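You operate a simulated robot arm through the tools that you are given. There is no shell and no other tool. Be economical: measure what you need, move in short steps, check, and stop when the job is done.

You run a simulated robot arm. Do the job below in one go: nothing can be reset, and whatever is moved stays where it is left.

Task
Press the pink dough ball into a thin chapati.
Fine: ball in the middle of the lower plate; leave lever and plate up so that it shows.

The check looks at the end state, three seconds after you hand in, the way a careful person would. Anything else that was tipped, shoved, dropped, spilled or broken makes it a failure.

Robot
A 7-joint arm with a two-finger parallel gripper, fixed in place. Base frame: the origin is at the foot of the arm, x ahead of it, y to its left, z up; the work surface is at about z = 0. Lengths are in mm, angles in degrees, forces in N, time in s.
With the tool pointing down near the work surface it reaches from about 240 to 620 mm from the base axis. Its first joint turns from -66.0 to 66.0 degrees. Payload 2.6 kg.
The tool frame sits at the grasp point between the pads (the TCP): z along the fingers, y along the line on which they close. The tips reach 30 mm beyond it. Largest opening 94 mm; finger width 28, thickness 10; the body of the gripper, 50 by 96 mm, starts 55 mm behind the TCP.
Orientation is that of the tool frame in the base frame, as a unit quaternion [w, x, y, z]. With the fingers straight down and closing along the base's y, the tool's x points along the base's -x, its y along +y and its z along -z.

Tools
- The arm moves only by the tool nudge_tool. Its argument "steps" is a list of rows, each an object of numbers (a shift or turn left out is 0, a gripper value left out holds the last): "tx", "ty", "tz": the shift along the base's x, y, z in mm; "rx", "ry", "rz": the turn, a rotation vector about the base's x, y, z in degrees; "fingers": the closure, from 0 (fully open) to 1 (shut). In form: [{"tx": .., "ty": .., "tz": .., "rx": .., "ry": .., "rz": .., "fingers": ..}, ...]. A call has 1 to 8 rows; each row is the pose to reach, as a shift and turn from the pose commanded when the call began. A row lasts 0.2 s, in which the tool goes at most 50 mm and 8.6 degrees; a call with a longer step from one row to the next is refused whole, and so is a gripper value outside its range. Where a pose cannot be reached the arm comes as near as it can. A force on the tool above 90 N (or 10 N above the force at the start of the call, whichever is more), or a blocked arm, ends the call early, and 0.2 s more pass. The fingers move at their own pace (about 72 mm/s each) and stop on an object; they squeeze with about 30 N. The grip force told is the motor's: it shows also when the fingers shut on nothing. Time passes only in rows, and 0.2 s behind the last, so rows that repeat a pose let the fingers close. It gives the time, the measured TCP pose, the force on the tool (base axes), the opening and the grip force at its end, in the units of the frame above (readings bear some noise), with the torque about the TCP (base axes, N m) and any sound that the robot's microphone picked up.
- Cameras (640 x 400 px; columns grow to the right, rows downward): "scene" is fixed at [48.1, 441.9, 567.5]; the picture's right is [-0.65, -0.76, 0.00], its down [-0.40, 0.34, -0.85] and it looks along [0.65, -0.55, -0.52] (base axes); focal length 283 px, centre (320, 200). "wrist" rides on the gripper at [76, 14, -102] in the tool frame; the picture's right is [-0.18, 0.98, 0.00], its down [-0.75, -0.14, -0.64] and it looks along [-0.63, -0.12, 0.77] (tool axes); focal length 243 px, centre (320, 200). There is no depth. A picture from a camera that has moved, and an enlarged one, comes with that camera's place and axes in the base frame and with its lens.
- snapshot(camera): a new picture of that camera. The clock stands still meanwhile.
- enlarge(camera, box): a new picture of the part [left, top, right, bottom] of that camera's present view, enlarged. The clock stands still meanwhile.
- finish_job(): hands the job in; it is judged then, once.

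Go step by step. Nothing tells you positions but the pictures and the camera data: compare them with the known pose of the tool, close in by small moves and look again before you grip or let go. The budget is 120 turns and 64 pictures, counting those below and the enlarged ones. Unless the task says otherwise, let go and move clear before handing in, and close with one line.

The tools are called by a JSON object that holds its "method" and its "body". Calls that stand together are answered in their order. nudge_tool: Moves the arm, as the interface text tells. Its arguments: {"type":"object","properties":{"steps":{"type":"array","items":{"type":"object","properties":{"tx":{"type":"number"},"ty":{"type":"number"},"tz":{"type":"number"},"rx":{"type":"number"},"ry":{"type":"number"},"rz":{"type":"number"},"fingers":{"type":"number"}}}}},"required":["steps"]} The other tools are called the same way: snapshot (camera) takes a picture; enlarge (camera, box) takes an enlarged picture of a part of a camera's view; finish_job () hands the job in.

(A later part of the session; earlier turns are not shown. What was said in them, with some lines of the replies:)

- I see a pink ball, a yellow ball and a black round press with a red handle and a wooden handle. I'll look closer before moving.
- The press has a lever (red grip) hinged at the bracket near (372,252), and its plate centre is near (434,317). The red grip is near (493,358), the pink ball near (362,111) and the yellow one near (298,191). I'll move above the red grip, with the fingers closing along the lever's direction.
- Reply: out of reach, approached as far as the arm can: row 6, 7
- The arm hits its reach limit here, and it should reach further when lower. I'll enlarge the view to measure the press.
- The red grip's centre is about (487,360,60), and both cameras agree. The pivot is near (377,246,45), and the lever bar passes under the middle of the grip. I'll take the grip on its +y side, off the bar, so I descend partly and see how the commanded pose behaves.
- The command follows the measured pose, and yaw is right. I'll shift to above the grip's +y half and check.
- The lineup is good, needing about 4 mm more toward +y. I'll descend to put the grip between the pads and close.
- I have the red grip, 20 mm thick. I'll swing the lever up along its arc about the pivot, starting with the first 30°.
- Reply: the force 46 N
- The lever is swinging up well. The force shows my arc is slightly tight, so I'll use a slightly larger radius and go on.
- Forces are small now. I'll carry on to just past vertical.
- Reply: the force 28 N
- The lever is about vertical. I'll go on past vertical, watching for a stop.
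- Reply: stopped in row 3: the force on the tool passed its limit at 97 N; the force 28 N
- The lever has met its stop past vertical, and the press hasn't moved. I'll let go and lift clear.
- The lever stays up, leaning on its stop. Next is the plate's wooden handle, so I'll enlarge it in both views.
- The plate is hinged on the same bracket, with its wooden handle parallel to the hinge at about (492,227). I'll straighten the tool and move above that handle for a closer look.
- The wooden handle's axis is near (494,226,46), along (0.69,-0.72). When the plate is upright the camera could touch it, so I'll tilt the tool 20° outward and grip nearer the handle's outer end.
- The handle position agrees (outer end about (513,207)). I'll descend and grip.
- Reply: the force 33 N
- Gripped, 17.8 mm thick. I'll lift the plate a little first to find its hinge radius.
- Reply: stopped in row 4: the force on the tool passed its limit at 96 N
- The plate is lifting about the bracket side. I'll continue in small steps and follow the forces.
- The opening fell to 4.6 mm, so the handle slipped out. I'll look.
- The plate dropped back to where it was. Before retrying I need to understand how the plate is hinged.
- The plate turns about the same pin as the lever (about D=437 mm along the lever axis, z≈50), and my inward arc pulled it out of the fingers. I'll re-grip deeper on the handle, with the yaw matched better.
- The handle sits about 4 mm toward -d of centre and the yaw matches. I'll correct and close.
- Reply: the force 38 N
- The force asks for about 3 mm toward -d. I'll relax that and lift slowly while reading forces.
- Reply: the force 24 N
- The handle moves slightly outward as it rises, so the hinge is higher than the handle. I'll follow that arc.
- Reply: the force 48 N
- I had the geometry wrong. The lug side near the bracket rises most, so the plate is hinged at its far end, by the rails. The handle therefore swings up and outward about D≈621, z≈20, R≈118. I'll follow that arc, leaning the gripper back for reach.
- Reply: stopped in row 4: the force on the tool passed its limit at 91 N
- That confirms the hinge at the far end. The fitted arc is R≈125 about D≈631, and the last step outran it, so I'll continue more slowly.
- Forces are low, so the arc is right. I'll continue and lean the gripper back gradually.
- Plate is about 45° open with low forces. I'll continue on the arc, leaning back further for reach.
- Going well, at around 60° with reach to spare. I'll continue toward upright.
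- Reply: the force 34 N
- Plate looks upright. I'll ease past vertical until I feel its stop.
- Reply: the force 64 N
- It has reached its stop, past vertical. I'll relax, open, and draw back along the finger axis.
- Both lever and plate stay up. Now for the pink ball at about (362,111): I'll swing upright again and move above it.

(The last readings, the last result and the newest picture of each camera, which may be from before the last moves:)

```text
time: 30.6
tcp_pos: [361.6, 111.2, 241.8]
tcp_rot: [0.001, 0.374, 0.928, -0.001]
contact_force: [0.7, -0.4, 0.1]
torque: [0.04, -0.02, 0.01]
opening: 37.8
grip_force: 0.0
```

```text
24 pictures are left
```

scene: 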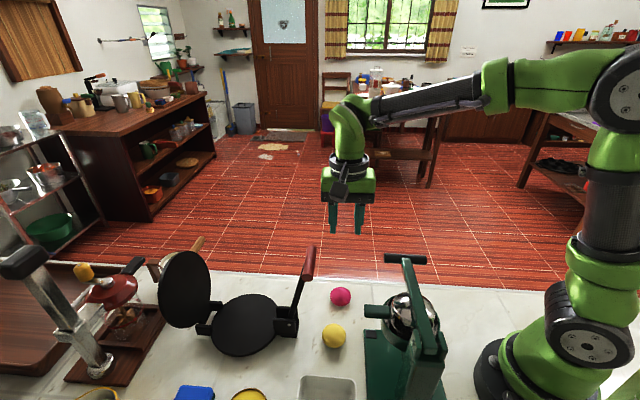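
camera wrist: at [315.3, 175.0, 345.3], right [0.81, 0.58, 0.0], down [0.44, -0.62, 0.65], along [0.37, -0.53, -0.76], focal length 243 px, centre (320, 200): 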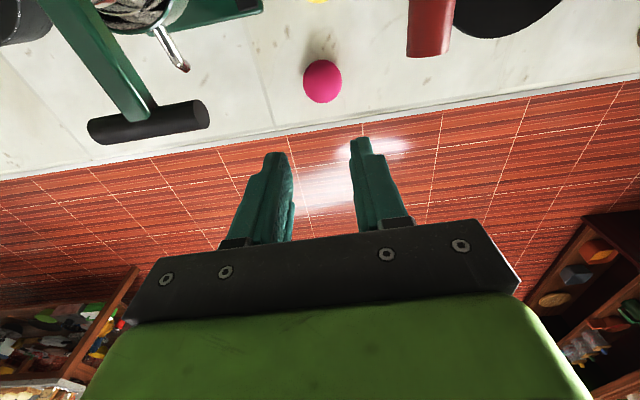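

The ball is confirmed near (363.5,110). I'll open wide and descend partway, then verify.

{"method": "nudge_tool", "body": {"steps": [{"tx": 1.5, "ty": -1, "tz": -40, "fingers": 0.15}, {"tx": 1.5, "ty": -1, "tz": -80}, {"tx": 1.5, "ty": -1, "tz": -115}, {"tx": 1.5, "ty": -1, "tz": -140}]}}

{"method": "snapshot", "body": {"camera": "wrist"}}

{"method": "snapshot", "body": {"camera": "scene"}}

```text
time: 31.6
tcp_pos: [364.2, 110.0, 103.0]
tcp_rot: [0.001, 0.374, 0.927, -0.002]
contact_force: [0.7, -0.1, 0.2]
torque: [-0.02, 0.03, 0.01]
opening: 80.1
grip_force: 0.0
```

```text
23 pictures are left
camera wrist: at [316.8, 173.8, 205.1], right [0.81, 0.58, 0.0], down [0.44, -0.62, 0.64], along [0.38, -0.52, -0.76], focal length 243 px, centre (320, 200)
```

wrist: 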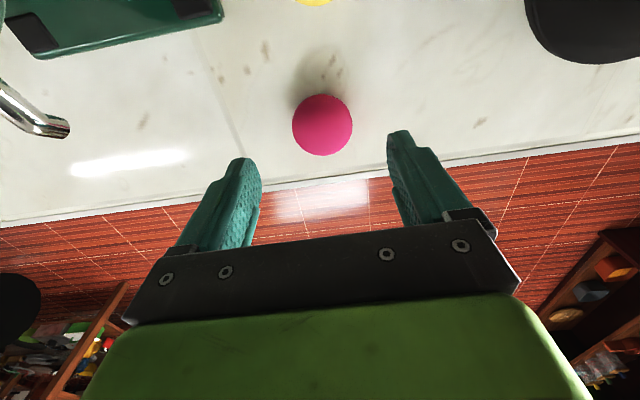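

```text
22 pictures are left
```

scene: 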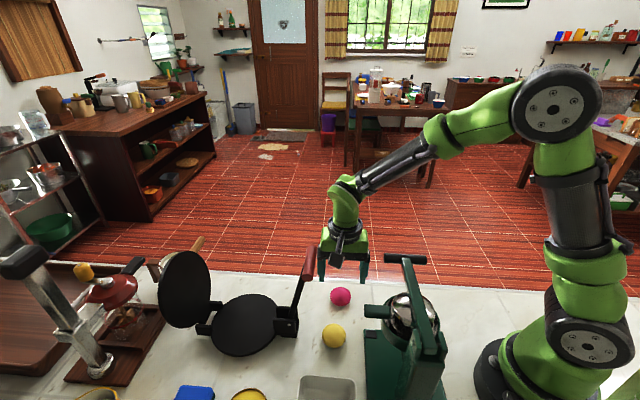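

Centred within 2 mm. I'll go down and close gently by position.

{"method": "nudge_tool", "body": {"steps": [{"tx": 0, "ty": 1.5, "tz": -30}, {"tx": 0, "ty": 1.5, "tz": -58}, {"tx": 0, "ty": 1.5, "tz": -68}, {"tx": 0, "ty": 1.5, "tz": -68, "fingers": 0.53}, {"tx": 0, "ty": 1.5, "tz": -68}]}}

{"method": "enlarge", "body": {"camera": "scene", "box": [270, 220, 430, 350]}}

```text
time: 32.8
tcp_pos: [363.5, 112.8, 34.9]
tcp_rot: [0.002, 0.373, 0.928, -0.001]
contact_force: [-0.1, 0.9, 0.3]
torque: [-0.01, -0.02, 0.04]
opening: 48.3
grip_force: 29.7
```

```text
3.08 times, centred on (350, 285) of scene
camera zoom: at [48.1, 441.9, 567.5], right [-0.65, -0.76, 0.0], down [-0.4, 0.34, -0.85], along [0.65, -0.55, -0.52], focal length 872 px, centre (228, -62)
```

zoom: 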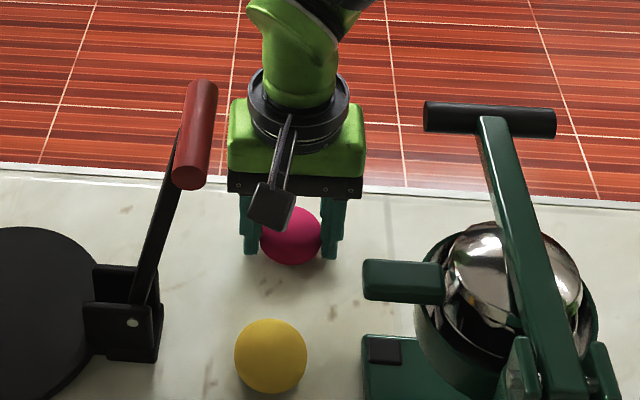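

Ball held at 48 mm with no squeeze deformation visible. I'll lift it and go round the lever to above the lower plate.

{"method": "nudge_tool", "body": {"steps": [{"tx": 0, "ty": 0, "tz": 30}, {"tx": 10, "ty": 0, "tz": 70}, {"tx": 45, "ty": 15, "tz": 100}, {"tx": 85, "ty": 40, "tz": 115}, {"tx": 110, "ty": 80, "tz": 115}, {"tx": 105, "ty": 125, "tz": 115}, {"tx": 95, "ty": 165, "tz": 115}, {"tx": 85, "ty": 195, "tz": 115}]}}

{"method": "snapshot", "body": {"camera": "wrist"}}

{"method": "enlarge", "body": {"camera": "scene", "box": [150, 180, 370, 360]}}

```text
time: 34.6
tcp_pos: [449.9, 306.6, 151.0]
tcp_rot: [0.001, 0.375, 0.927, -0.001]
contact_force: [-0.9, 0.5, 0.6]
torque: [0.01, -0.03, 0.01]
opening: 44.2
grip_force: 0.0
```

```text
20 pictures are left
camera wrist: at [402.9, 371.0, 253.1], right [0.82, 0.58, 0.0], down [0.44, -0.62, 0.64], along [0.37, -0.53, -0.76], focal length 243 px, centre (320, 200)
```

wrist: 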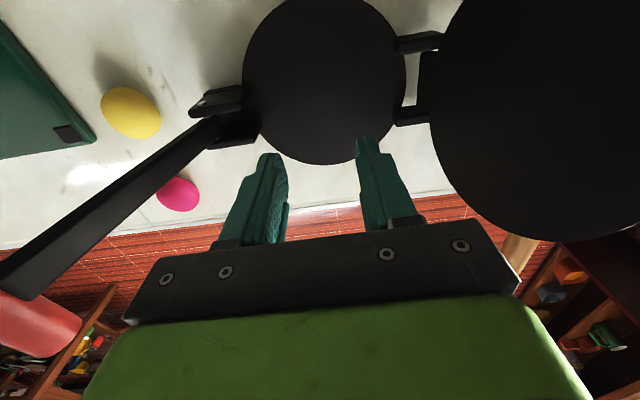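

```text
2.22 times, centred on (260, 270) of scene
camera zoom: at [48.2, 441.9, 567.5], right [-0.65, -0.76, 0.0], down [-0.4, 0.34, -0.85], along [0.65, -0.55, -0.52], focal length 630 px, centre (453, 44)
```

zoom: 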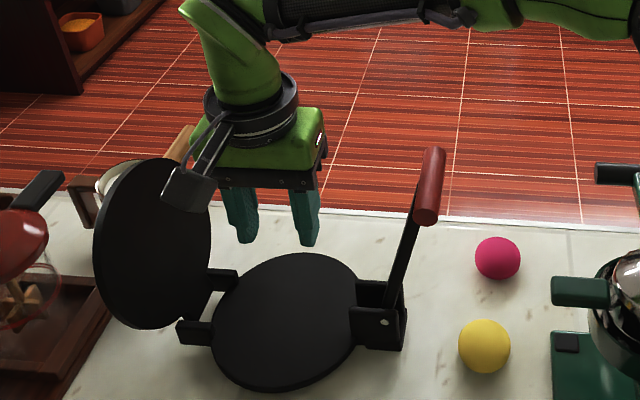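

The ball slipped out at lift-off and stayed in its place, (363,113). The view gives the lower plate's centre as about (445,316.5). I'll go back the same way and grip more firmly.

{"method": "nudge_tool", "body": {"steps": [{"tx": 10, "ty": -30, "tz": 0, "fingers": 0.15}, {"tx": 20, "ty": -70, "tz": 0}, {"tx": 25, "ty": -115, "tz": 0}, {"tx": 0, "ty": -155, "tz": 0}, {"tx": -40, "ty": -180, "tz": -15}, {"tx": -75, "ty": -194, "tz": -45}, {"tx": -86, "ty": -194, "tz": -85}]}}

{"method": "snapshot", "body": {"camera": "wrist"}}

```text
time: 36.2
tcp_pos: [363.6, 114.3, 65.8]
tcp_rot: [0.002, 0.374, 0.927, 0.0]
contact_force: [0.4, -0.4, 0.0]
torque: [-0.01, 0.01, 0.03]
opening: 79.8
grip_force: 0.1
```

```text
18 pictures are left
camera wrist: at [316.7, 177.9, 167.6], right [0.81, 0.58, 0.0], down [0.44, -0.62, 0.64], along [0.38, -0.52, -0.76], focal length 243 px, centre (320, 200)
```

wrist: 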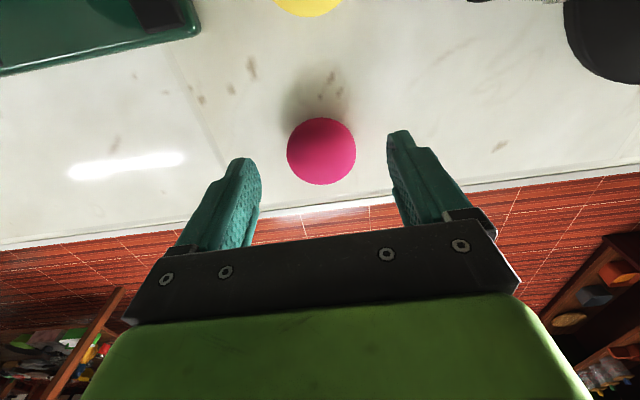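

Centred over the ball. I'll go down slightly lower and squeeze with full grip force.

{"method": "nudge_tool", "body": {"steps": [{"tx": 0.5, "ty": 0, "tz": -20}, {"tx": 0.5, "ty": 0, "tz": -33}, {"tx": 0.5, "ty": 0, "tz": -33, "fingers": 0.75}, {"tx": 0.5, "ty": 0, "tz": -33}, {"tx": 0.5, "ty": 0, "tz": -33}, {"tx": 0.5, "ty": 0, "tz": -25}, {"tx": 0.5, "ty": 0, "tz": -13}]}}

{"method": "enlarge", "body": {"camera": "scene", "box": [270, 220, 430, 350]}}

```text
time: 37.8
tcp_pos: [363.7, 113.4, 52.7]
tcp_rot: [0.002, 0.374, 0.927, -0.001]
contact_force: [0.6, -1.1, -0.8]
torque: [0.01, 0.01, -0.02]
opening: 48.2
grip_force: 30.1
```

```text
3.08 times, centred on (350, 285) of scene
camera zoom: at [48.1, 441.9, 567.5], right [-0.65, -0.76, 0.0], down [-0.4, 0.34, -0.85], along [0.65, -0.55, -0.52], focal length 872 px, centre (228, -62)
```

zoom: 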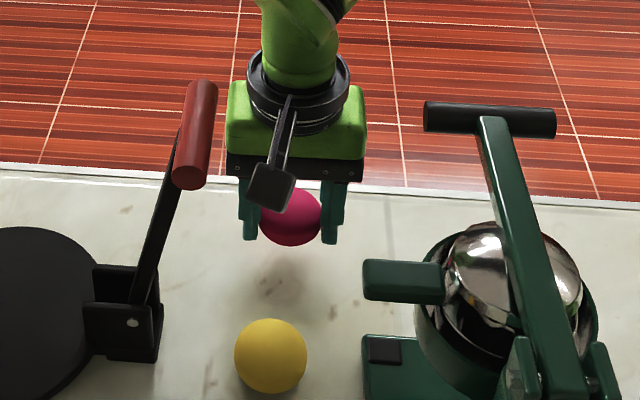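

The ball is lifted and held. I'll carry it round at a gentler pace.

{"method": "nudge_tool", "body": {"steps": [{"tx": 0, "ty": 0, "tz": 20}, {"tx": 5, "ty": 0, "tz": 45}, {"tx": 20, "ty": 5, "tz": 65}, {"tx": 42, "ty": 15, "tz": 75}, {"tx": 65, "ty": 28, "tz": 80}, {"tx": 85, "ty": 45, "tz": 80}, {"tx": 95, "ty": 70, "tz": 80}, {"tx": 95, "ty": 97, "tz": 80}]}}

{"method": "nudge_tool", "body": {"steps": [{"tx": 0, "ty": 27, "tz": 0}, {"tx": -4, "ty": 54, "tz": 0}, {"tx": -8, "ty": 80, "tz": 0}, {"tx": -14, "ty": 103, "tz": 0}, {"tx": -14, "ty": 105, "tz": 0}]}}

{"method": "snapshot", "body": {"camera": "wrist"}}

{"method": "enlarge", "body": {"camera": "scene", "box": [150, 180, 370, 360]}}

```text
time: 39.6
tcp_pos: [459.1, 210.6, 132.8]
tcp_rot: [0.002, 0.374, 0.928, -0.001]
contact_force: [0.3, 0.5, -0.3]
torque: [-0.01, 0.0, -0.02]
opening: 47.7
grip_force: 29.9
```

```text
time: 40.8
tcp_pos: [444.7, 316.2, 131.9]
tcp_rot: [0.002, 0.374, 0.928, -0.001]
contact_force: [0.0, -0.2, 0.6]
torque: [-0.01, 0.0, -0.03]
opening: 48.0
grip_force: 30.2
```

```text
16 pictures are left
camera wrist: at [398.5, 379.2, 233.9], right [0.81, 0.58, 0.0], down [0.44, -0.62, 0.64], along [0.37, -0.52, -0.76], focal length 243 px, centre (320, 200)
```

wrist: 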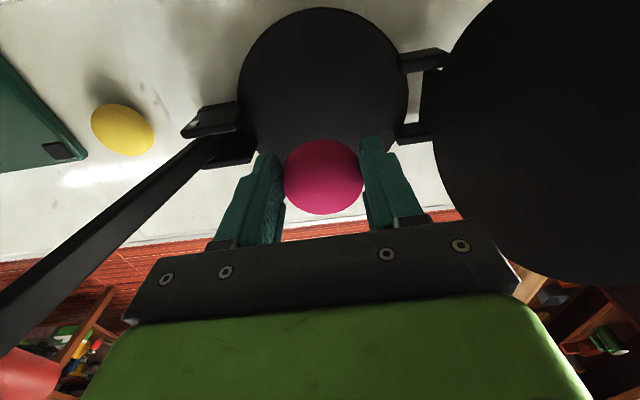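

```text
2.22 times, centred on (260, 270) of scene
camera zoom: at [48.1, 441.9, 567.5], right [-0.65, -0.76, 0.0], down [-0.4, 0.34, -0.85], along [0.65, -0.55, -0.52], focal length 630 px, centre (453, 44)
```

zoom: 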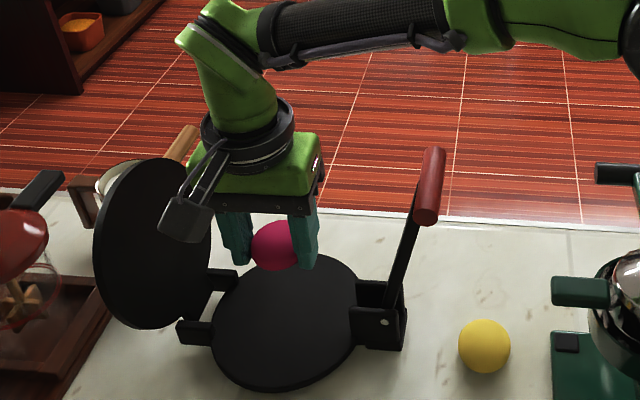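

The plate centre fits as (446,316.6), with radius about 72. The ball hangs right over it, so I'll lower in stages and feel for contact.

{"method": "nudge_tool", "body": {"steps": [{"tx": 1, "ty": 0.4, "tz": -20}, {"tx": 1, "ty": 0.4, "tz": -40}, {"tx": 1, "ty": 0.4, "tz": -55}, {"tx": 1, "ty": 0.4, "tz": -60}]}}

{"method": "enlarge", "body": {"camera": "scene", "box": [180, 220, 340, 360]}}

```text
time: 41.8
tcp_pos: [446.2, 316.7, 72.3]
tcp_rot: [0.002, 0.374, 0.928, 0.0]
contact_force: [-0.1, -0.3, -0.7]
torque: [-0.02, 0.03, 0.0]
opening: 48.1
grip_force: 30.0
```

```text
2.86 times, centred on (260, 290) of scene
camera zoom: at [48.1, 441.9, 567.5], right [-0.65, -0.76, 0.0], down [-0.4, 0.34, -0.85], along [0.65, -0.55, -0.52], focal length 810 px, centre (491, -57)
```

zoom: 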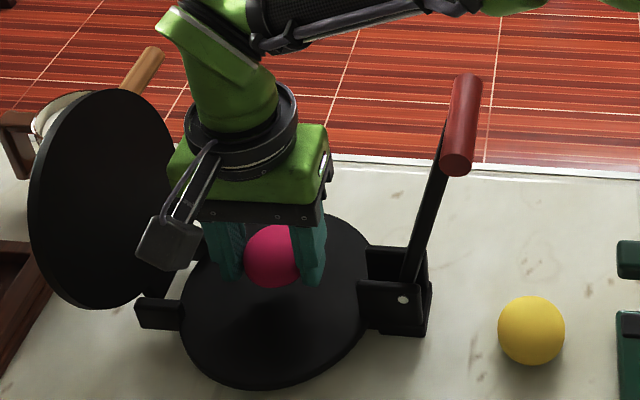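

{"method": "nudge_tool", "body": {"steps": [{"tz": -3}, {"tz": -6}]}}

```text
time: 42.4
tcp_pos: [444.6, 316.1, 65.8]
tcp_rot: [0.002, 0.374, 0.928, 0.0]
contact_force: [0.8, -0.4, -0.2]
torque: [0.02, -0.05, -0.01]
opening: 47.9
grip_force: 30.4
```

No contact at 66 mm yet. I'll go on down in small steps.

{"method": "nudge_tool", "body": {"steps": [{"tz": -2}, {"tz": -4}]}}

{"method": "nudge_tool", "body": {"steps": [{"tz": -2}, {"tz": -4}]}}

```text
time: 43.0
tcp_pos: [445.0, 316.7, 61.9]
tcp_rot: [0.001, 0.374, 0.928, -0.001]
contact_force: [0.4, -0.2, -0.4]
torque: [0.0, -0.02, 0.0]
opening: 48.2
grip_force: 30.3
```

```text
time: 43.6
tcp_pos: [444.4, 316.2, 57.7]
tcp_rot: [0.002, 0.374, 0.927, -0.001]
contact_force: [-0.1, -0.2, 0.0]
torque: [-0.01, -0.01, -0.03]
opening: 48.4
grip_force: 29.5
```

{"method": "nudge_tool", "body": {"steps": [{"tz": -2}, {"tz": -3}]}}

{"method": "enlarge", "body": {"camera": "scene", "box": [210, 260, 310, 340]}}

```text
time: 44.2
tcp_pos: [445.0, 317.3, 55.3]
tcp_rot: [0.001, 0.374, 0.927, 0.0]
contact_force: [-0.5, 0.0, -0.4]
torque: [0.01, -0.01, -0.01]
opening: 48.0
grip_force: 29.6
```

```text
5.00 times, centred on (260, 300) of scene
camera zoom: at [48.1, 441.9, 567.5], right [-0.65, -0.76, 0.0], down [-0.4, 0.34, -0.85], along [0.65, -0.55, -0.52], focal length 1417 px, centre (620, -300)
```

zoom: 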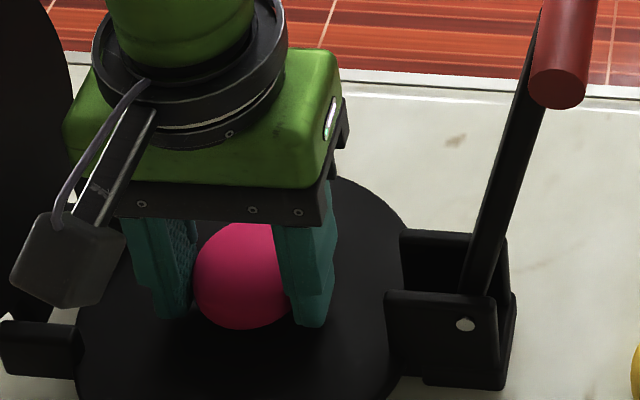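

Very close now; I'll continue until contact shows.

{"method": "nudge_tool", "body": {"steps": [{"tz": -1.5}, {"tz": -3}]}}

{"method": "nudge_tool", "body": {"steps": [{"tz": -1}, {"tz": -2}]}}

```text
time: 44.8
tcp_pos: [445.4, 317.8, 53.0]
tcp_rot: [0.002, 0.373, 0.928, -0.001]
contact_force: [-0.4, 0.3, -0.8]
torque: [-0.01, 0.02, 0.0]
opening: 48.0
grip_force: 29.8
```

```text
time: 45.4
tcp_pos: [444.3, 315.5, 52.0]
tcp_rot: [0.002, 0.374, 0.927, 0.002]
contact_force: [-4.2, -2.7, 14.3]
torque: [-0.19, 0.21, -0.05]
opening: 47.9
grip_force: 30.4
```

Contact: the ball is on the plate, whose top is at about z = 20. At that height the centre is nearer (448,315.5), so I'll lift slightly, shift 3 mm, set down, let go and rise.

{"method": "nudge_tool", "body": {"steps": [{"tz": 3}, {"tx": 3, "ty": -0.5, "tz": 3}, {"tx": 3, "ty": -0.5, "tz": 0.8}, {"tx": 3, "ty": -0.5, "tz": 0.8, "fingers": 0.4}, {"tx": 3, "ty": -0.5, "tz": 0.8, "fingers": 0.3}, {"tx": 3, "ty": -0.5, "tz": 25}, {"tx": 3, "ty": -0.5, "tz": 60}, {"tx": 3, "ty": -0.5, "tz": 90}]}}

{"method": "snapshot", "body": {"camera": "wrist"}}

{"method": "enlarge", "body": {"camera": "scene", "box": [150, 180, 370, 360]}}

```text
time: 47.2
tcp_pos: [448.7, 314.9, 141.1]
tcp_rot: [0.001, 0.373, 0.928, 0.0]
contact_force: [0.6, -0.1, -0.2]
torque: [-0.02, 0.0, 0.02]
opening: 66.0
grip_force: 0.0
```

```text
12 pictures are left
camera wrist: at [402.2, 378.9, 243.4], right [0.81, 0.58, 0.0], down [0.44, -0.62, 0.64], along [0.37, -0.52, -0.77], focal length 243 px, centre (320, 200)
```

wrist: 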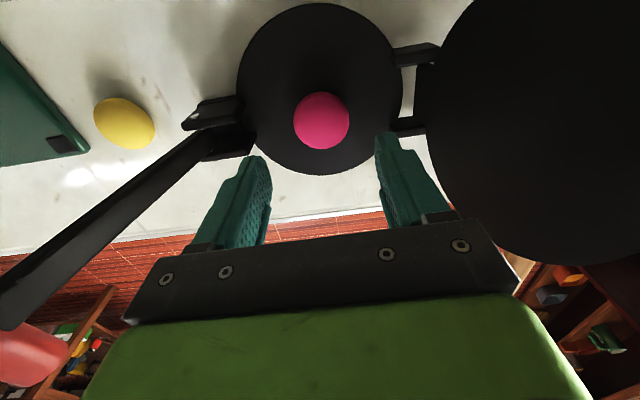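

```text
2.22 times, centred on (260, 270) of scene
camera zoom: at [48.1, 441.9, 567.5], right [-0.65, -0.76, 0.0], down [-0.4, 0.34, -0.85], along [0.65, -0.55, -0.52], focal length 630 px, centre (453, 44)
```

zoom: 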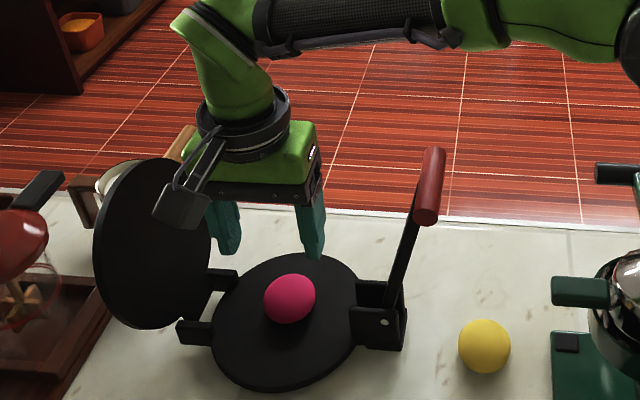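

The ball sits about 3 mm from the plate's centre. Now I'll return to the raised wooden handle the way I left it: rise, move sideways, then tilt.

{"method": "nudge_tool", "body": {"steps": [{"tz": 40}, {"tz": 80}, {"tx": 20, "ty": -30, "tz": 90}, {"tx": 45, "ty": -65, "tz": 90}, {"tx": 70, "ty": -100, "tz": 85, "fingers": 0.55}]}}

{"method": "nudge_tool", "body": {"steps": [{"tx": 8, "ty": 5, "tz": 0, "rx": 7.2, "ry": -2.9, "rz": 1}, {"tx": 17, "ty": 10, "tz": 0, "rx": 14.4, "ry": -5.9, "rz": 2}, {"tx": 26, "ty": 15, "tz": 0, "rx": 21.7, "ry": -8.8, "rz": 3}, {"tx": 35, "ty": 20, "tz": 0, "rx": 28.9, "ry": -11.7, "rz": 4}, {"tx": 44, "ty": 25, "tz": 0, "rx": 36.1, "ry": -14.6, "rz": 5}, {"tx": 53, "ty": 30, "tz": 0, "rx": 43.4, "ry": -17.6, "rz": 6}, {"tx": 61, "ty": 35, "tz": -6, "rx": 50.6, "ry": -20.5, "rz": 7}]}}

{"method": "snapshot", "body": {"camera": "wrist"}}

{"method": "enlarge", "body": {"camera": "scene", "box": [150, 140, 370, 320]}}

```text
time: 48.4
tcp_pos: [519.5, 214.7, 225.0]
tcp_rot: [0.001, 0.374, 0.927, 0.0]
contact_force: [-0.4, -0.5, 0.3]
torque: [-0.04, 0.01, 0.01]
opening: 42.0
grip_force: 0.0
```

```text
time: 50.0
tcp_pos: [578.9, 252.1, 220.7]
tcp_rot: [0.002, 0.278, 0.844, 0.459]
contact_force: [0.0, -0.3, -0.3]
torque: [-0.01, -0.02, -0.03]
opening: 42.3
grip_force: 0.1
```

```text
10 pictures are left
camera wrist: at [493.5, 214.1, 308.5], right [0.61, 0.33, 0.72], down [0.41, -0.91, 0.07], along [0.68, 0.25, -0.69], focal length 243 px, centre (320, 200)
```

wrist: 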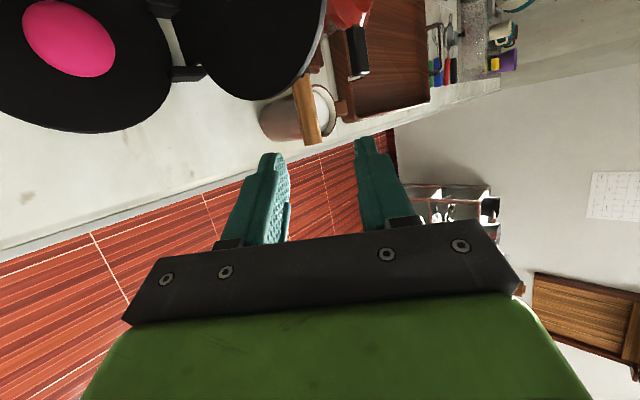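

```text
2.22 times, centred on (260, 230) of scene
camera zoom: at [48.1, 441.9, 567.5], right [-0.65, -0.76, 0.0], down [-0.4, 0.34, -0.85], along [0.65, -0.55, -0.52], focal length 630 px, centre (453, 133)
```

zoom: 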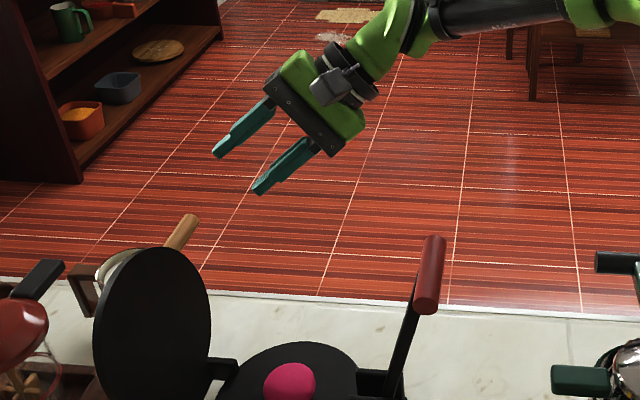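

The plate and handle are as I left them. I'll approach to about 60 mm short, on the finger line, and check.

{"method": "nudge_tool", "body": {"steps": [{"tx": 6, "ty": 10, "tz": -22}, {"tx": 12, "ty": 25.4, "tz": -37}]}}

{"method": "snapshot", "body": {"camera": "wrist"}}

```text
time: 50.6
tcp_pos: [592.3, 277.9, 182.1]
tcp_rot: [0.002, 0.278, 0.844, 0.459]
contact_force: [0.7, 0.6, 1.3]
torque: [0.03, 0.03, -0.02]
opening: 42.5
grip_force: 0.0
```

```text
8 pictures are left
camera wrist: at [506.0, 239.7, 271.9], right [0.61, 0.33, 0.72], down [0.41, -0.91, 0.07], along [0.68, 0.24, -0.69], focal length 243 px, centre (320, 200)
```

wrist: 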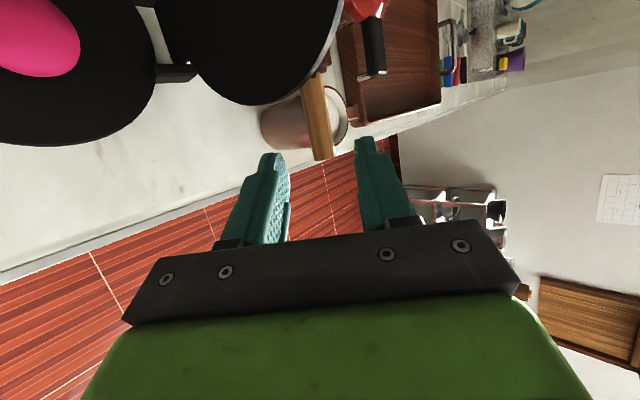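

The handle lines up exactly with the expected grasp. I'll advance 60 mm and close.

{"method": "nudge_tool", "body": {"steps": [{"tx": 5, "ty": 15.2, "tz": -12}, {"tx": 10, "ty": 30.4, "tz": -24}, {"tx": 15, "ty": 45.6, "tz": -36}, {"tx": 15, "ty": 45.6, "tz": -36, "fingers": 1}, {"tx": 15, "ty": 45.6, "tz": -36}, {"tx": 15, "ty": 45.6, "tz": -36}]}}

```text
time: 52.0
tcp_pos: [605.8, 322.1, 148.6]
tcp_rot: [0.004, 0.276, 0.845, 0.459]
contact_force: [3.3, 2.6, 5.8]
torque: [-0.71, -0.95, 0.85]
opening: 18.1
grip_force: 44.6
```

I have the handle. I'll bring the plate back along the same arc, reversing the tilt.

{"method": "nudge_tool", "body": {"steps": [{"tx": -7.2, "ty": -7, "tz": 4}, {"tx": -14.4, "ty": -14, "tz": 7.1}, {"tx": -21.6, "ty": -21, "tz": 9.2, "rx": -2.2, "ry": 2.1}, {"tx": -28.8, "ty": -28, "tz": 10.2, "rx": -4.3, "ry": 4.1}, {"tx": -36, "ty": -35, "tz": 10.2, "rx": -6.5, "ry": 6.2}, {"tx": -43.1, "ty": -42, "tz": 9.2, "rx": -8.6, "ry": 8.3}, {"tx": -50.3, "ty": -49, "tz": 7.3, "rx": -10.8, "ry": 10.4}]}}

```text
time: 53.6
tcp_pos: [556.2, 271.5, 152.3]
tcp_rot: [-0.048, 0.316, 0.881, 0.348]
contact_force: [1.8, -0.1, -0.2]
torque: [-0.68, -1.08, 0.73]
opening: 17.8
grip_force: 45.1
```

Forces are near zero. I'll continue down the arc and stop short of touching the ball.

{"method": "nudge_tool", "body": {"steps": [{"tx": -6.7, "ty": -6.5, "tz": -4, "rx": -3.1, "ry": 3}, {"tx": -13.9, "ty": -13.5, "tz": -8.5, "rx": -6.2, "ry": 6}, {"tx": -19.7, "ty": -19, "tz": -13, "rx": -9.3, "ry": 9}, {"tx": -25, "ty": -24.3, "tz": -17.5, "rx": -12.4, "ry": 12}, {"tx": -29.7, "ty": -28.8, "tz": -24, "rx": -15.5, "ry": 15}]}}

{"method": "enlarge", "body": {"camera": "scene", "box": [170, 200, 350, 360]}}

```text
time: 54.8
tcp_pos: [525.5, 244.5, 129.0]
tcp_rot: [-0.119, 0.364, 0.905, 0.184]
contact_force: [4.7, -2.4, -1.5]
torque: [-0.22, -0.65, 1.23]
opening: 17.9
grip_force: 45.3
```

```text
2.50 times, centred on (260, 280) of scene
camera zoom: at [48.1, 441.9, 567.4], right [-0.65, -0.76, 0.0], down [-0.4, 0.34, -0.85], along [0.65, -0.55, -0.52], focal length 708 px, centre (470, 0)
```

zoom: 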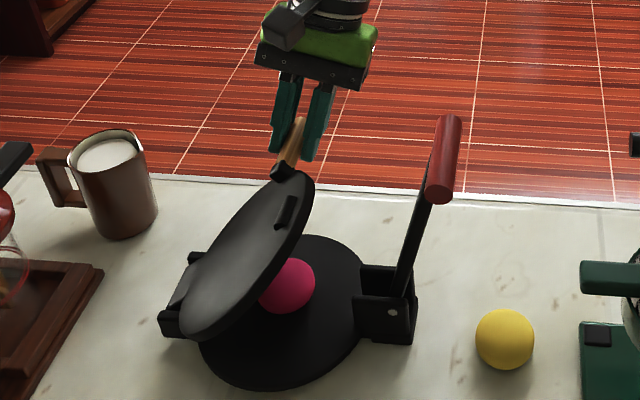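

Nearly touching the ball. I'll keep lowering slowly, reading the force.

{"method": "nudge_tool", "body": {"steps": [{"tx": -3, "ty": -3.5, "tz": -5, "rx": -2, "ry": 2}, {"tx": -5.5, "ty": -6.5, "tz": -10, "rx": -4, "ry": 4}, {"tx": -7.5, "ty": -9.2, "tz": -15, "rx": -6, "ry": 6}, {"tx": -9.1, "ty": -11.4, "tz": -20, "rx": -6, "ry": 6}]}}

```text
time: 55.8
tcp_pos: [516.5, 233.3, 109.7]
tcp_rot: [-0.148, 0.377, 0.907, 0.117]
contact_force: [-12.1, -2.8, 4.1]
torque: [-0.83, -0.86, 1.33]
opening: 17.8
grip_force: 44.5
```

{"method": "nudge_tool", "body": {"steps": [{"tx": -3, "ty": -2.8, "tz": -5}, {"tx": -4.8, "ty": -4.8, "tz": -10}, {"tx": -6.5, "ty": -6.8, "tz": -15}, {"tx": -7.8, "ty": -8.5, "tz": -19}]}}

```text
time: 56.8
tcp_pos: [508.2, 226.1, 92.0]
tcp_rot: [-0.149, 0.377, 0.906, 0.118]
contact_force: [-9.5, 3.3, 5.4]
torque: [-0.26, -0.25, 1.35]
opening: 17.9
grip_force: 45.2
```

{"method": "nudge_tool", "body": {"steps": [{"tx": -1.5, "ty": -1.5, "tz": -5}, {"tx": -2.6, "ty": -2.6, "tz": -10}, {"tx": -3.5, "ty": -3.5, "tz": -15}]}}

{"method": "enlarge", "body": {"camera": "scene", "box": [170, 200, 350, 360]}}

```text
time: 57.6
tcp_pos: [506.9, 223.3, 83.3]
tcp_rot: [-0.146, 0.377, 0.907, 0.123]
contact_force: [-16.7, 5.7, 40.4]
torque: [-0.12, -0.35, 1.27]
opening: 18.1
grip_force: 45.0
```

```text
2.50 times, centred on (260, 280) of scene
camera zoom: at [47.8, 441.8, 567.6], right [-0.65, -0.76, 0.0], down [-0.4, 0.34, -0.85], along [0.65, -0.55, -0.52], focal length 708 px, centre (470, 0)
```

zoom: 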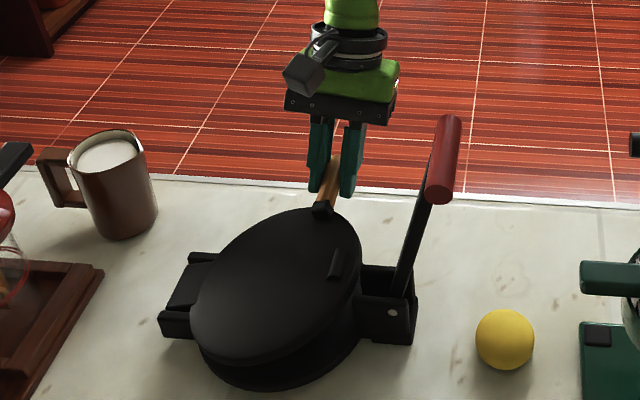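

The plate rests on the dough (40 N resistance at z = 83). I'll release the handle and then press with the lever.

{"method": "nudge_tool", "body": {"steps": [{"tz": 3}, {"tz": 3, "fingers": 0.5}, {"tz": 3}, {"tx": 4, "ty": -8, "tz": 24}, {"tx": 10, "ty": -20, "tz": 59}, {"tx": 10, "ty": -30, "tz": 100}, {"tx": 10, "ty": -30, "tz": 140}]}}

```text
time: 59.2
tcp_pos: [517.1, 190.8, 214.9]
tcp_rot: [-0.148, 0.378, 0.907, 0.116]
contact_force: [0.5, 0.7, 0.7]
torque: [0.0, 0.01, 0.01]
opening: 47.1
grip_force: 0.0
```

Next I'll straighten the tool and move above the red grip.

{"method": "nudge_tool", "body": {"steps": [{"tz": 45, "rx": -4.6, "ry": -2.7, "rz": 0.3}, {"tx": -5, "tz": 90, "rx": -9.3, "ry": -5.3, "rz": 0.6}, {"tx": -45, "ty": 10, "tz": 95, "rx": -14, "ry": -8, "rz": 0.9}, {"tx": -85, "ty": 20, "tz": 95, "rx": -18.6, "ry": -10.7, "rz": 1.2}, {"tx": -125, "ty": 30, "tz": 95, "rx": -18.6, "ry": -10.7, "rz": 1.2}, {"tx": -160, "ty": 38, "tz": 95, "rx": -18.6, "ry": -10.7, "rz": 1.2}, {"tx": -191, "ty": 45, "tz": 95, "rx": -18.6, "ry": -10.7, "rz": 1.2}]}}

{"method": "snapshot", "body": {"camera": "wrist"}}

```text
time: 60.8
tcp_pos: [324.9, 234.5, 310.0]
tcp_rot: [-0.002, 0.375, 0.927, 0.002]
contact_force: [-0.2, 0.3, 0.1]
torque: [0.02, 0.02, 0.02]
opening: 46.9
grip_force: 0.1
```

```text
5 pictures are left
camera wrist: at [278.4, 298.2, 412.9], right [0.82, 0.58, 0.0], down [0.44, -0.63, 0.64], along [0.37, -0.52, -0.77], focal length 243 px, centre (320, 200)
```

wrist: 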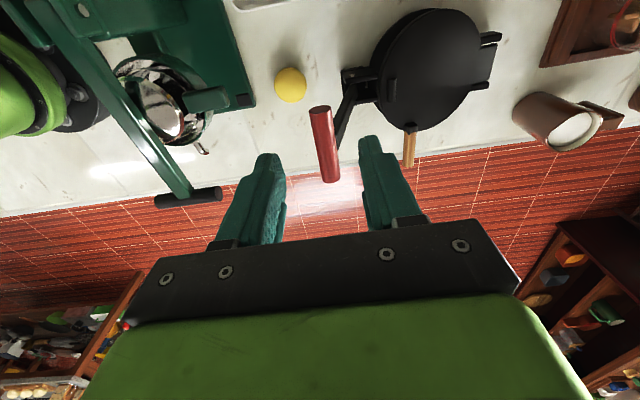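

The red grip is where expected. I'll descend onto its +y half and close.

{"method": "nudge_tool", "body": {"steps": [{"tx": -0.5, "ty": 2, "tz": -35}, {"tx": -0.5, "ty": 2, "tz": -65}, {"tx": -0.5, "ty": 2, "tz": -79}, {"tx": -0.5, "ty": 2, "tz": -79, "fingers": 1}, {"tx": -0.5, "ty": 2, "tz": -79}, {"tx": -0.5, "ty": 2, "tz": -79}]}}

```text
time: 62.2
tcp_pos: [325.1, 237.6, 232.4]
tcp_rot: [-0.001, 0.375, 0.927, 0.002]
contact_force: [0.6, 1.0, -2.9]
torque: [-0.04, -0.21, -0.54]
opening: 19.7
grip_force: 45.0
```

Gripped. I'll swing the lever over toward the plate along its arc.

{"method": "nudge_tool", "body": {"steps": [{"tx": 11.7, "ty": 11.8, "tz": 1}, {"tx": 26.5, "ty": 26.6, "tz": 1.5}, {"tx": 41.2, "ty": 41.4, "tz": -0.5}, {"tx": 55.6, "ty": 56, "tz": -5}, {"tx": 69.6, "ty": 70, "tz": -12}, {"tx": 82.8, "ty": 83.3, "tz": -21.4}]}}

```text
time: 63.6
tcp_pos: [407.4, 321.5, 212.1]
tcp_rot: [0.001, 0.375, 0.927, 0.003]
contact_force: [8.9, 3.2, 16.3]
torque: [0.32, 0.23, -0.48]
opening: 19.6
grip_force: 45.1
```

{"method": "nudge_tool", "body": {"steps": [{"tx": 10.6, "ty": 10.7, "tz": -9.9}, {"tx": 20.5, "ty": 20.6, "tz": -21.2}, {"tx": 29.4, "ty": 29.6, "tz": -33.9}]}}

```text
time: 64.4
tcp_pos: [435.9, 348.7, 174.7]
tcp_rot: [-0.005, 0.377, 0.926, -0.002]
contact_force: [-23.1, -25.9, 16.4]
torque: [-0.33, 0.7, -0.7]
opening: 19.6
grip_force: 45.4
```

{"method": "nudge_tool", "body": {"steps": [{"tx": 1, "ty": 1, "tz": -9}, {"tx": 5.4, "ty": 5.5, "tz": -18}, {"tx": 9, "ty": 9, "tz": -25.5}, {"tx": 12, "ty": 12.2, "tz": -32.7}]}}

```text
time: 65.4
tcp_pos: [450.5, 363.4, 146.3]
tcp_rot: [0.003, 0.373, 0.928, 0.006]
contact_force: [24.0, 9.1, 15.3]
torque: [0.39, 0.05, -0.44]
opening: 19.4
grip_force: 44.8
```

{"method": "nudge_tool", "body": {"steps": [{"tx": 4.3, "ty": 4.3, "tz": -7.8}, {"tx": 7.1, "ty": 7.2, "tz": -15.6}, {"tx": 9.5, "ty": 9.6, "tz": -23.7}, {"tx": 11.4, "ty": 11.6, "tz": -32}]}}

```text
time: 66.4
tcp_pos: [461.4, 376.1, 113.7]
tcp_rot: [0.002, 0.374, 0.928, 0.005]
contact_force: [24.2, 9.9, 12.2]
torque: [-0.1, -0.02, -0.3]
opening: 20.0
grip_force: 44.3
```

{"method": "nudge_tool", "body": {"steps": [{"tx": 3.5, "ty": 3, "tz": -9}, {"tx": 5.5, "ty": 5, "tz": -18}, {"tx": 7, "ty": 6.3, "tz": -27}, {"tx": 8, "ty": 7.2, "tz": -36}]}}

{"method": "enlarge", "body": {"camera": "scene", "box": [170, 200, 350, 360]}}

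```text
time: 67.4
tcp_pos: [468.5, 382.6, 75.2]
tcp_rot: [-0.001, 0.375, 0.927, 0.003]
contact_force: [14.6, 8.2, 3.1]
torque: [-0.15, -0.16, -0.27]
opening: 19.7
grip_force: 45.0
```

```text
2.50 times, centred on (260, 280) of scene
camera zoom: at [48.1, 441.9, 567.5], right [-0.65, -0.76, 0.0], down [-0.4, 0.34, -0.85], along [0.65, -0.55, -0.52], focal length 708 px, centre (470, 0)
```

zoom: 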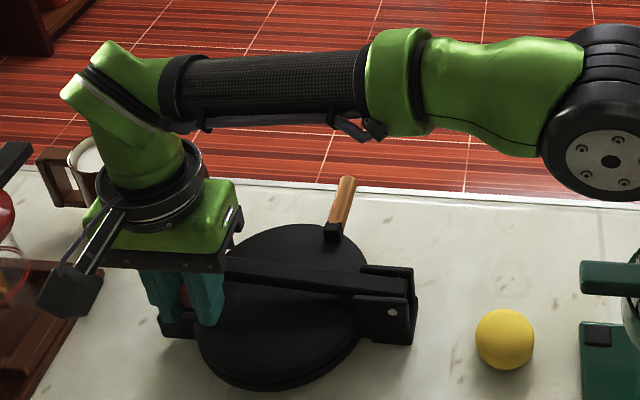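

Lever is fully down, as at the start. I'll push firmly and hold to be sure the dough is thin.

{"method": "nudge_tool", "body": {"steps": [{"tz": -3}, {"tz": -6}, {"tz": -6}, {"tz": -6}, {"tz": -6}, {"tz": -3}, {"tz": 0}]}}

```text
time: 69.0
tcp_pos: [468.2, 381.5, 74.9]
tcp_rot: [-0.001, 0.374, 0.927, 0.001]
contact_force: [10.1, 9.8, -2.1]
torque: [0.15, -0.37, -0.27]
opening: 19.4
grip_force: 45.1
```

Pressed. Now I'll raise the lever again along the same arc.

{"method": "nudge_tool", "body": {"steps": [{"tx": -1, "ty": -0.8, "tz": 13}, {"tx": -3, "ty": -2.7, "tz": 26}, {"tx": -6, "ty": -5.5, "tz": 39}, {"tx": -9.5, "ty": -9.5, "tz": 50}, {"tx": -13, "ty": -14, "tz": 61}, {"tx": -17, "ty": -18.2, "tz": 71}]}}

{"method": "nudge_tool", "body": {"steps": [{"tx": -6, "ty": -6, "tz": 11.5}, {"tx": -12.5, "ty": -12.7, "tz": 22}, {"tx": -18, "ty": -18.2, "tz": 30}, {"tx": -25, "ty": -25, "tz": 40}, {"tx": -33.5, "ty": -33.5, "tz": 50}, {"tx": -42.5, "ty": -42, "tz": 60}, {"tx": -44, "ty": -43, "tz": 65}]}}

```text
time: 70.4
tcp_pos: [450.0, 365.9, 147.6]
tcp_rot: [-0.002, 0.374, 0.928, 0.004]
contact_force: [2.4, 8.5, 1.9]
torque: [0.39, -0.03, -0.42]
opening: 19.4
grip_force: 44.7
```

```text
time: 72.0
tcp_pos: [405.9, 318.9, 206.4]
tcp_rot: [-0.005, 0.376, 0.926, -0.005]
contact_force: [-16.1, -2.7, -31.7]
torque: [-0.13, 0.03, -0.44]
opening: 19.5
grip_force: 44.6
```

{"method": "nudge_tool", "body": {"steps": [{"tx": -9, "ty": -9.4, "tz": 2.5}, {"tx": -18.3, "ty": -19, "tz": 7.8}, {"tx": -27.8, "ty": -29, "tz": 11.9}, {"tx": -37.6, "ty": -39.2, "tz": 14.8}, {"tx": -47.5, "ty": -49.6, "tz": 16.4}, {"tx": -57.5, "ty": -60, "tz": 16.3}, {"tx": -67.5, "ty": -70.5, "tz": 15}, {"tx": -76, "ty": -79, "tz": 12}]}}

```text
time: 73.8
tcp_pos: [329.7, 242.5, 225.0]
tcp_rot: [-0.002, 0.374, 0.928, 0.005]
contact_force: [-12.8, 13.7, 1.3]
torque: [0.44, 0.05, -0.37]
opening: 19.5
grip_force: 45.1
```

Near the stop. I'll make the last few mm, release and rise clear, then straight on toward the wooden handle.

{"method": "nudge_tool", "body": {"steps": [{"tx": -3, "ty": -4, "tz": -1}, {"tx": -5, "ty": -6, "tz": -2}, {"tx": -4, "ty": -5, "tz": -2, "fingers": 0.5}, {"tx": -4, "ty": -5, "tz": -2}, {"tx": -4, "ty": -5, "tz": 25}, {"tx": -4, "ty": -5, "tz": 65}, {"tx": 10, "ty": 0, "tz": 95}]}}

```text
time: 75.4
tcp_pos: [340.7, 241.6, 319.3]
tcp_rot: [-0.001, 0.375, 0.927, 0.002]
contact_force: [-0.1, 0.0, 0.4]
torque: [0.02, 0.0, -0.01]
opening: 47.1
grip_force: 0.1
```

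Lever is up. Now to the wooden handle, using the earlier tilted grasp pose.

{"method": "nudge_tool", "body": {"steps": [{"tx": 42, "ty": -4, "tz": 0}, {"tx": 84, "ty": -9, "tz": -15}, {"tx": 118, "ty": -14, "tz": -45, "rx": 4.8, "ry": 4.8, "rz": -0.7}, {"tx": 140, "ty": -19, "tz": -85, "rx": 9.5, "ry": 9.6, "rz": -1.3}, {"tx": 155, "ty": -22, "tz": -130, "rx": 14.3, "ry": 14.4, "rz": -2}, {"tx": 160, "ty": -22.6, "tz": -175, "rx": 14.3, "ry": 14.4, "rz": -2}, {"tx": 160, "ty": -22.6, "tz": -200, "rx": 14.3, "ry": 14.4, "rz": -2}]}}

{"method": "snapshot", "body": {"camera": "wrist"}}

```text
time: 77.0
tcp_pos: [501.3, 219.4, 118.7]
tcp_rot: [-0.164, 0.386, 0.905, 0.07]
contact_force: [0.0, 0.0, -0.7]
torque: [0.04, 0.04, 0.05]
opening: 47.0
grip_force: 0.1
```

```text
3 pictures are left
camera wrist: at [485.9, 253.3, 241.1], right [0.83, 0.56, -0.06], down [0.54, -0.77, 0.34], along [0.14, -0.31, -0.94], focal length 243 px, centre (320, 200)
```

wrist: 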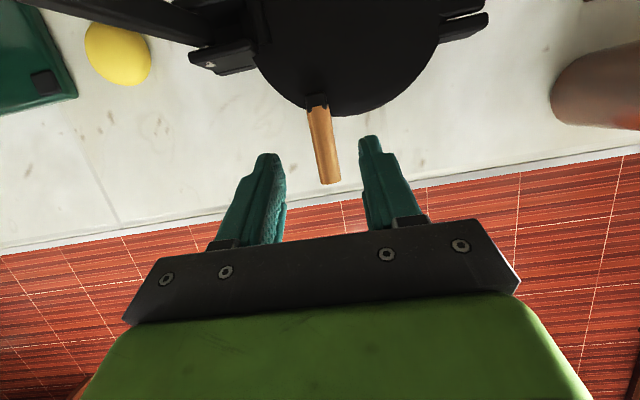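

Handle is unchanged. I'll descend and grip.

{"method": "nudge_tool", "body": {"steps": [{"tx": -0.5, "ty": -0.3, "tz": -30}, {"tx": -0.5, "ty": -0.3, "tz": -55}, {"tx": -0.5, "ty": -0.3, "tz": -68}, {"tx": -0.5, "ty": -0.3, "tz": -68, "fingers": 1}, {"tx": -0.5, "ty": -0.3, "tz": -68}, {"tx": -0.5, "ty": -0.3, "tz": -68}]}}

```text
time: 78.4
tcp_pos: [500.3, 220.4, 52.8]
tcp_rot: [-0.162, 0.384, 0.906, 0.073]
contact_force: [30.3, 24.2, 1.9]
torque: [1.45, -1.16, 0.0]
opening: 19.2
grip_force: 43.4
```

{"method": "nudge_tool", "body": {"steps": [{"tx": 2, "ty": 2, "tz": 1}, {"tx": 2.6, "ty": 2.6, "tz": 7}, {"tx": 3.4, "ty": 3.2, "tz": 13}, {"tx": 4.2, "ty": 4, "tz": 19}]}}

```text
time: 79.4
tcp_pos: [502.0, 221.3, 68.1]
tcp_rot: [-0.166, 0.387, 0.905, 0.068]
contact_force: [-22.7, -7.7, -1.2]
torque: [0.02, 0.73, 1.45]
opening: 18.0
grip_force: 44.9
```

{"method": "nudge_tool", "body": {"steps": [{"tx": -0.7, "ty": -0.5, "tz": 5}, {"tx": 0, "ty": 0.2, "tz": 11}, {"tx": 1.3, "ty": 1.5, "tz": 17}, {"tx": 3, "ty": 3.2, "tz": 23}]}}

```text
time: 80.4
tcp_pos: [508.0, 226.9, 91.8]
tcp_rot: [-0.162, 0.383, 0.907, 0.072]
contact_force: [19.1, 22.9, -19.4]
torque: [0.23, -0.22, 1.2]
opening: 18.0
grip_force: 45.0
```

{"method": "nudge_tool", "body": {"steps": [{"tx": 2.5, "ty": 2.5, "tz": 2.5}, {"tx": 4.7, "ty": 4.5, "tz": 8, "rx": 1.4, "ry": -1.4}, {"tx": 7, "ty": 7, "tz": 13, "rx": 2.9, "ry": -2.8}, {"tx": 9.5, "ty": 9.5, "tz": 18, "rx": 4.3, "ry": -4.1}]}}

```text
time: 81.4
tcp_pos: [516.3, 233.3, 113.8]
tcp_rot: [-0.147, 0.378, 0.907, 0.117]
contact_force: [-32.4, -16.3, 19.4]
torque: [-0.3, 0.66, 1.56]
opening: 17.7
grip_force: 44.9
```

{"method": "nudge_tool", "body": {"steps": [{"tx": -1.2, "ty": -1.2, "tz": 5}, {"tx": 1, "ty": 1.2, "tz": 10.5, "rx": 1.4, "ry": -1.4}, {"tx": 4, "ty": 4.3, "tz": 15.5, "rx": 2.9, "ry": -2.8}, {"tx": 7.3, "ty": 7.8, "tz": 20.5, "rx": 4.3, "ry": -4.1}]}}

```text
time: 82.4
tcp_pos: [525.3, 243.0, 131.7]
tcp_rot: [-0.126, 0.365, 0.907, 0.165]
contact_force: [2.6, 3.4, -10.4]
torque: [-0.64, -0.41, 1.2]
opening: 17.7
grip_force: 45.1
```

{"method": "nudge_tool", "body": {"steps": [{"tx": 5.5, "ty": 5.3, "tz": 3.2, "rx": 3.2, "ry": -3}, {"tx": 10.5, "ty": 10.2, "tz": 7, "rx": 6.4, "ry": -6}, {"tx": 16.3, "ty": 15.8, "tz": 11.5, "rx": 9.6, "ry": -9}, {"tx": 23.5, "ty": 22.8, "tz": 16, "rx": 12.8, "ry": -12}, {"tx": 30, "ty": 29, "tz": 20, "rx": 16, "ry": -15}]}}

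```text
time: 83.6
tcp_pos: [554.9, 272.9, 150.9]
tcp_rot: [-0.056, 0.32, 0.883, 0.338]
contact_force: [-4.7, -7.0, 10.8]
torque: [-0.62, -0.2, 1.22]
opening: 18.3
grip_force: 45.3
```

{"method": "nudge_tool", "body": {"steps": [{"tx": 7, "ty": 7, "tz": 3.5, "rx": 2.2, "ry": -2.1}, {"tx": 14.2, "ty": 14, "tz": 5.5, "rx": 4.3, "ry": -4.1}, {"tx": 21.4, "ty": 21, "tz": 5.8, "rx": 6.5, "ry": -6.2}, {"tx": 28.6, "ty": 28, "tz": 5, "rx": 8.6, "ry": -8.3}, {"tx": 35.8, "ty": 35, "tz": 3.5, "rx": 10.8, "ry": -10.4}, {"tx": 43, "ty": 42, "tz": 0.5, "rx": 10.8, "ry": -10.4}, {"tx": 50.5, "ty": 49.7, "tz": -3, "rx": 10.8, "ry": -10.4}]}}

```text
time: 85.2
tcp_pos: [605.0, 322.0, 148.2]
tcp_rot: [-0.006, 0.281, 0.85, 0.444]
contact_force: [-0.7, -0.3, -0.4]
torque: [-0.53, -0.37, 1.34]
opening: 18.2
grip_force: 45.4
```

Back at the stop position. I'll nudge slightly onto the stop, release and withdraw along the finger axis.

{"method": "nudge_tool", "body": {"steps": [{"tx": 2, "ty": 2, "tz": -1}, {"tx": 1.5, "ty": 1.5, "tz": -1, "fingers": 0.55}, {"tx": 1.5, "ty": 1.5, "tz": -1}, {"tx": 1.5, "ty": 1.5, "tz": -1}, {"tx": -6, "ty": -21.5, "tz": 17}, {"tx": -15, "ty": -48, "tz": 38}, {"tx": -25, "ty": -78, "tz": 62}]}}

{"method": "snapshot", "body": {"camera": "scene"}}

```text
time: 86.8
tcp_pos: [579.8, 243.4, 209.8]
tcp_rot: [-0.007, 0.281, 0.85, 0.445]
contact_force: [0.2, -1.1, -0.5]
torque: [0.0, -0.04, 0.02]
opening: 42.6
grip_force: 0.2
```

```text
2 pictures are left
```

scene: 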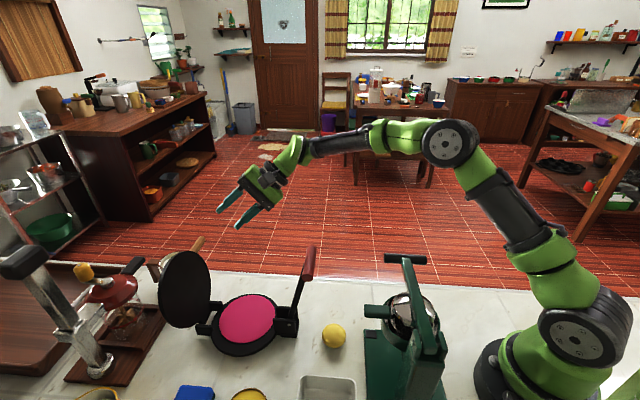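

A flat pink chapati lies on the lower plate, with the lever and plate up. I'll move a bit further clear and take one close look.

{"method": "nudge_tool", "body": {"steps": [{"tx": -15, "ty": -20, "tz": 25}, {"tx": -30, "ty": -40, "tz": 50}, {"tx": -30, "ty": -40, "tz": 50}]}}

{"method": "enlarge", "body": {"camera": "scene", "box": [150, 230, 360, 370]}}

```text
time: 87.6
tcp_pos: [549.0, 202.9, 260.4]
tcp_rot: [-0.007, 0.281, 0.85, 0.445]
contact_force: [0.1, -0.1, -0.1]
torque: [-0.01, 0.02, 0.02]
opening: 42.2
grip_force: 0.1
```

```text
2.86 times, centred on (255, 300) of scene
camera zoom: at [48.1, 441.9, 567.5], right [-0.65, -0.76, 0.0], down [-0.4, 0.34, -0.85], along [0.65, -0.55, -0.52], focal length 810 px, centre (506, -86)
```

zoom: 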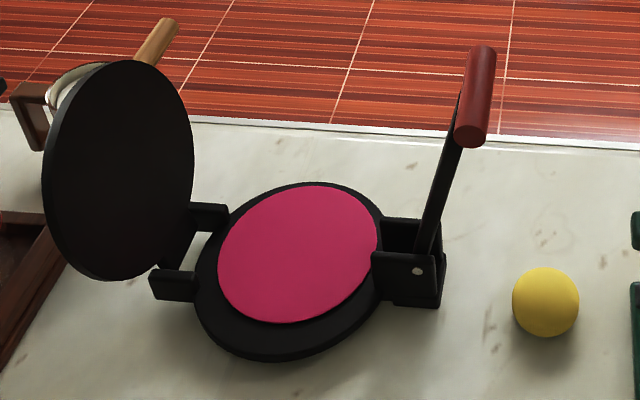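

The chapati is thin and round on the lower plate. The plate and lever are resting up on their stops, and nothing else has been disturbed, so I'm handing in.

{"method": "finish_job", "body": {}}

```text
The job is handed in.
```

The pink dough ball is now a thin round chapati on the lower plate, slightly off centre. The lever and top plate are left up so it shows.
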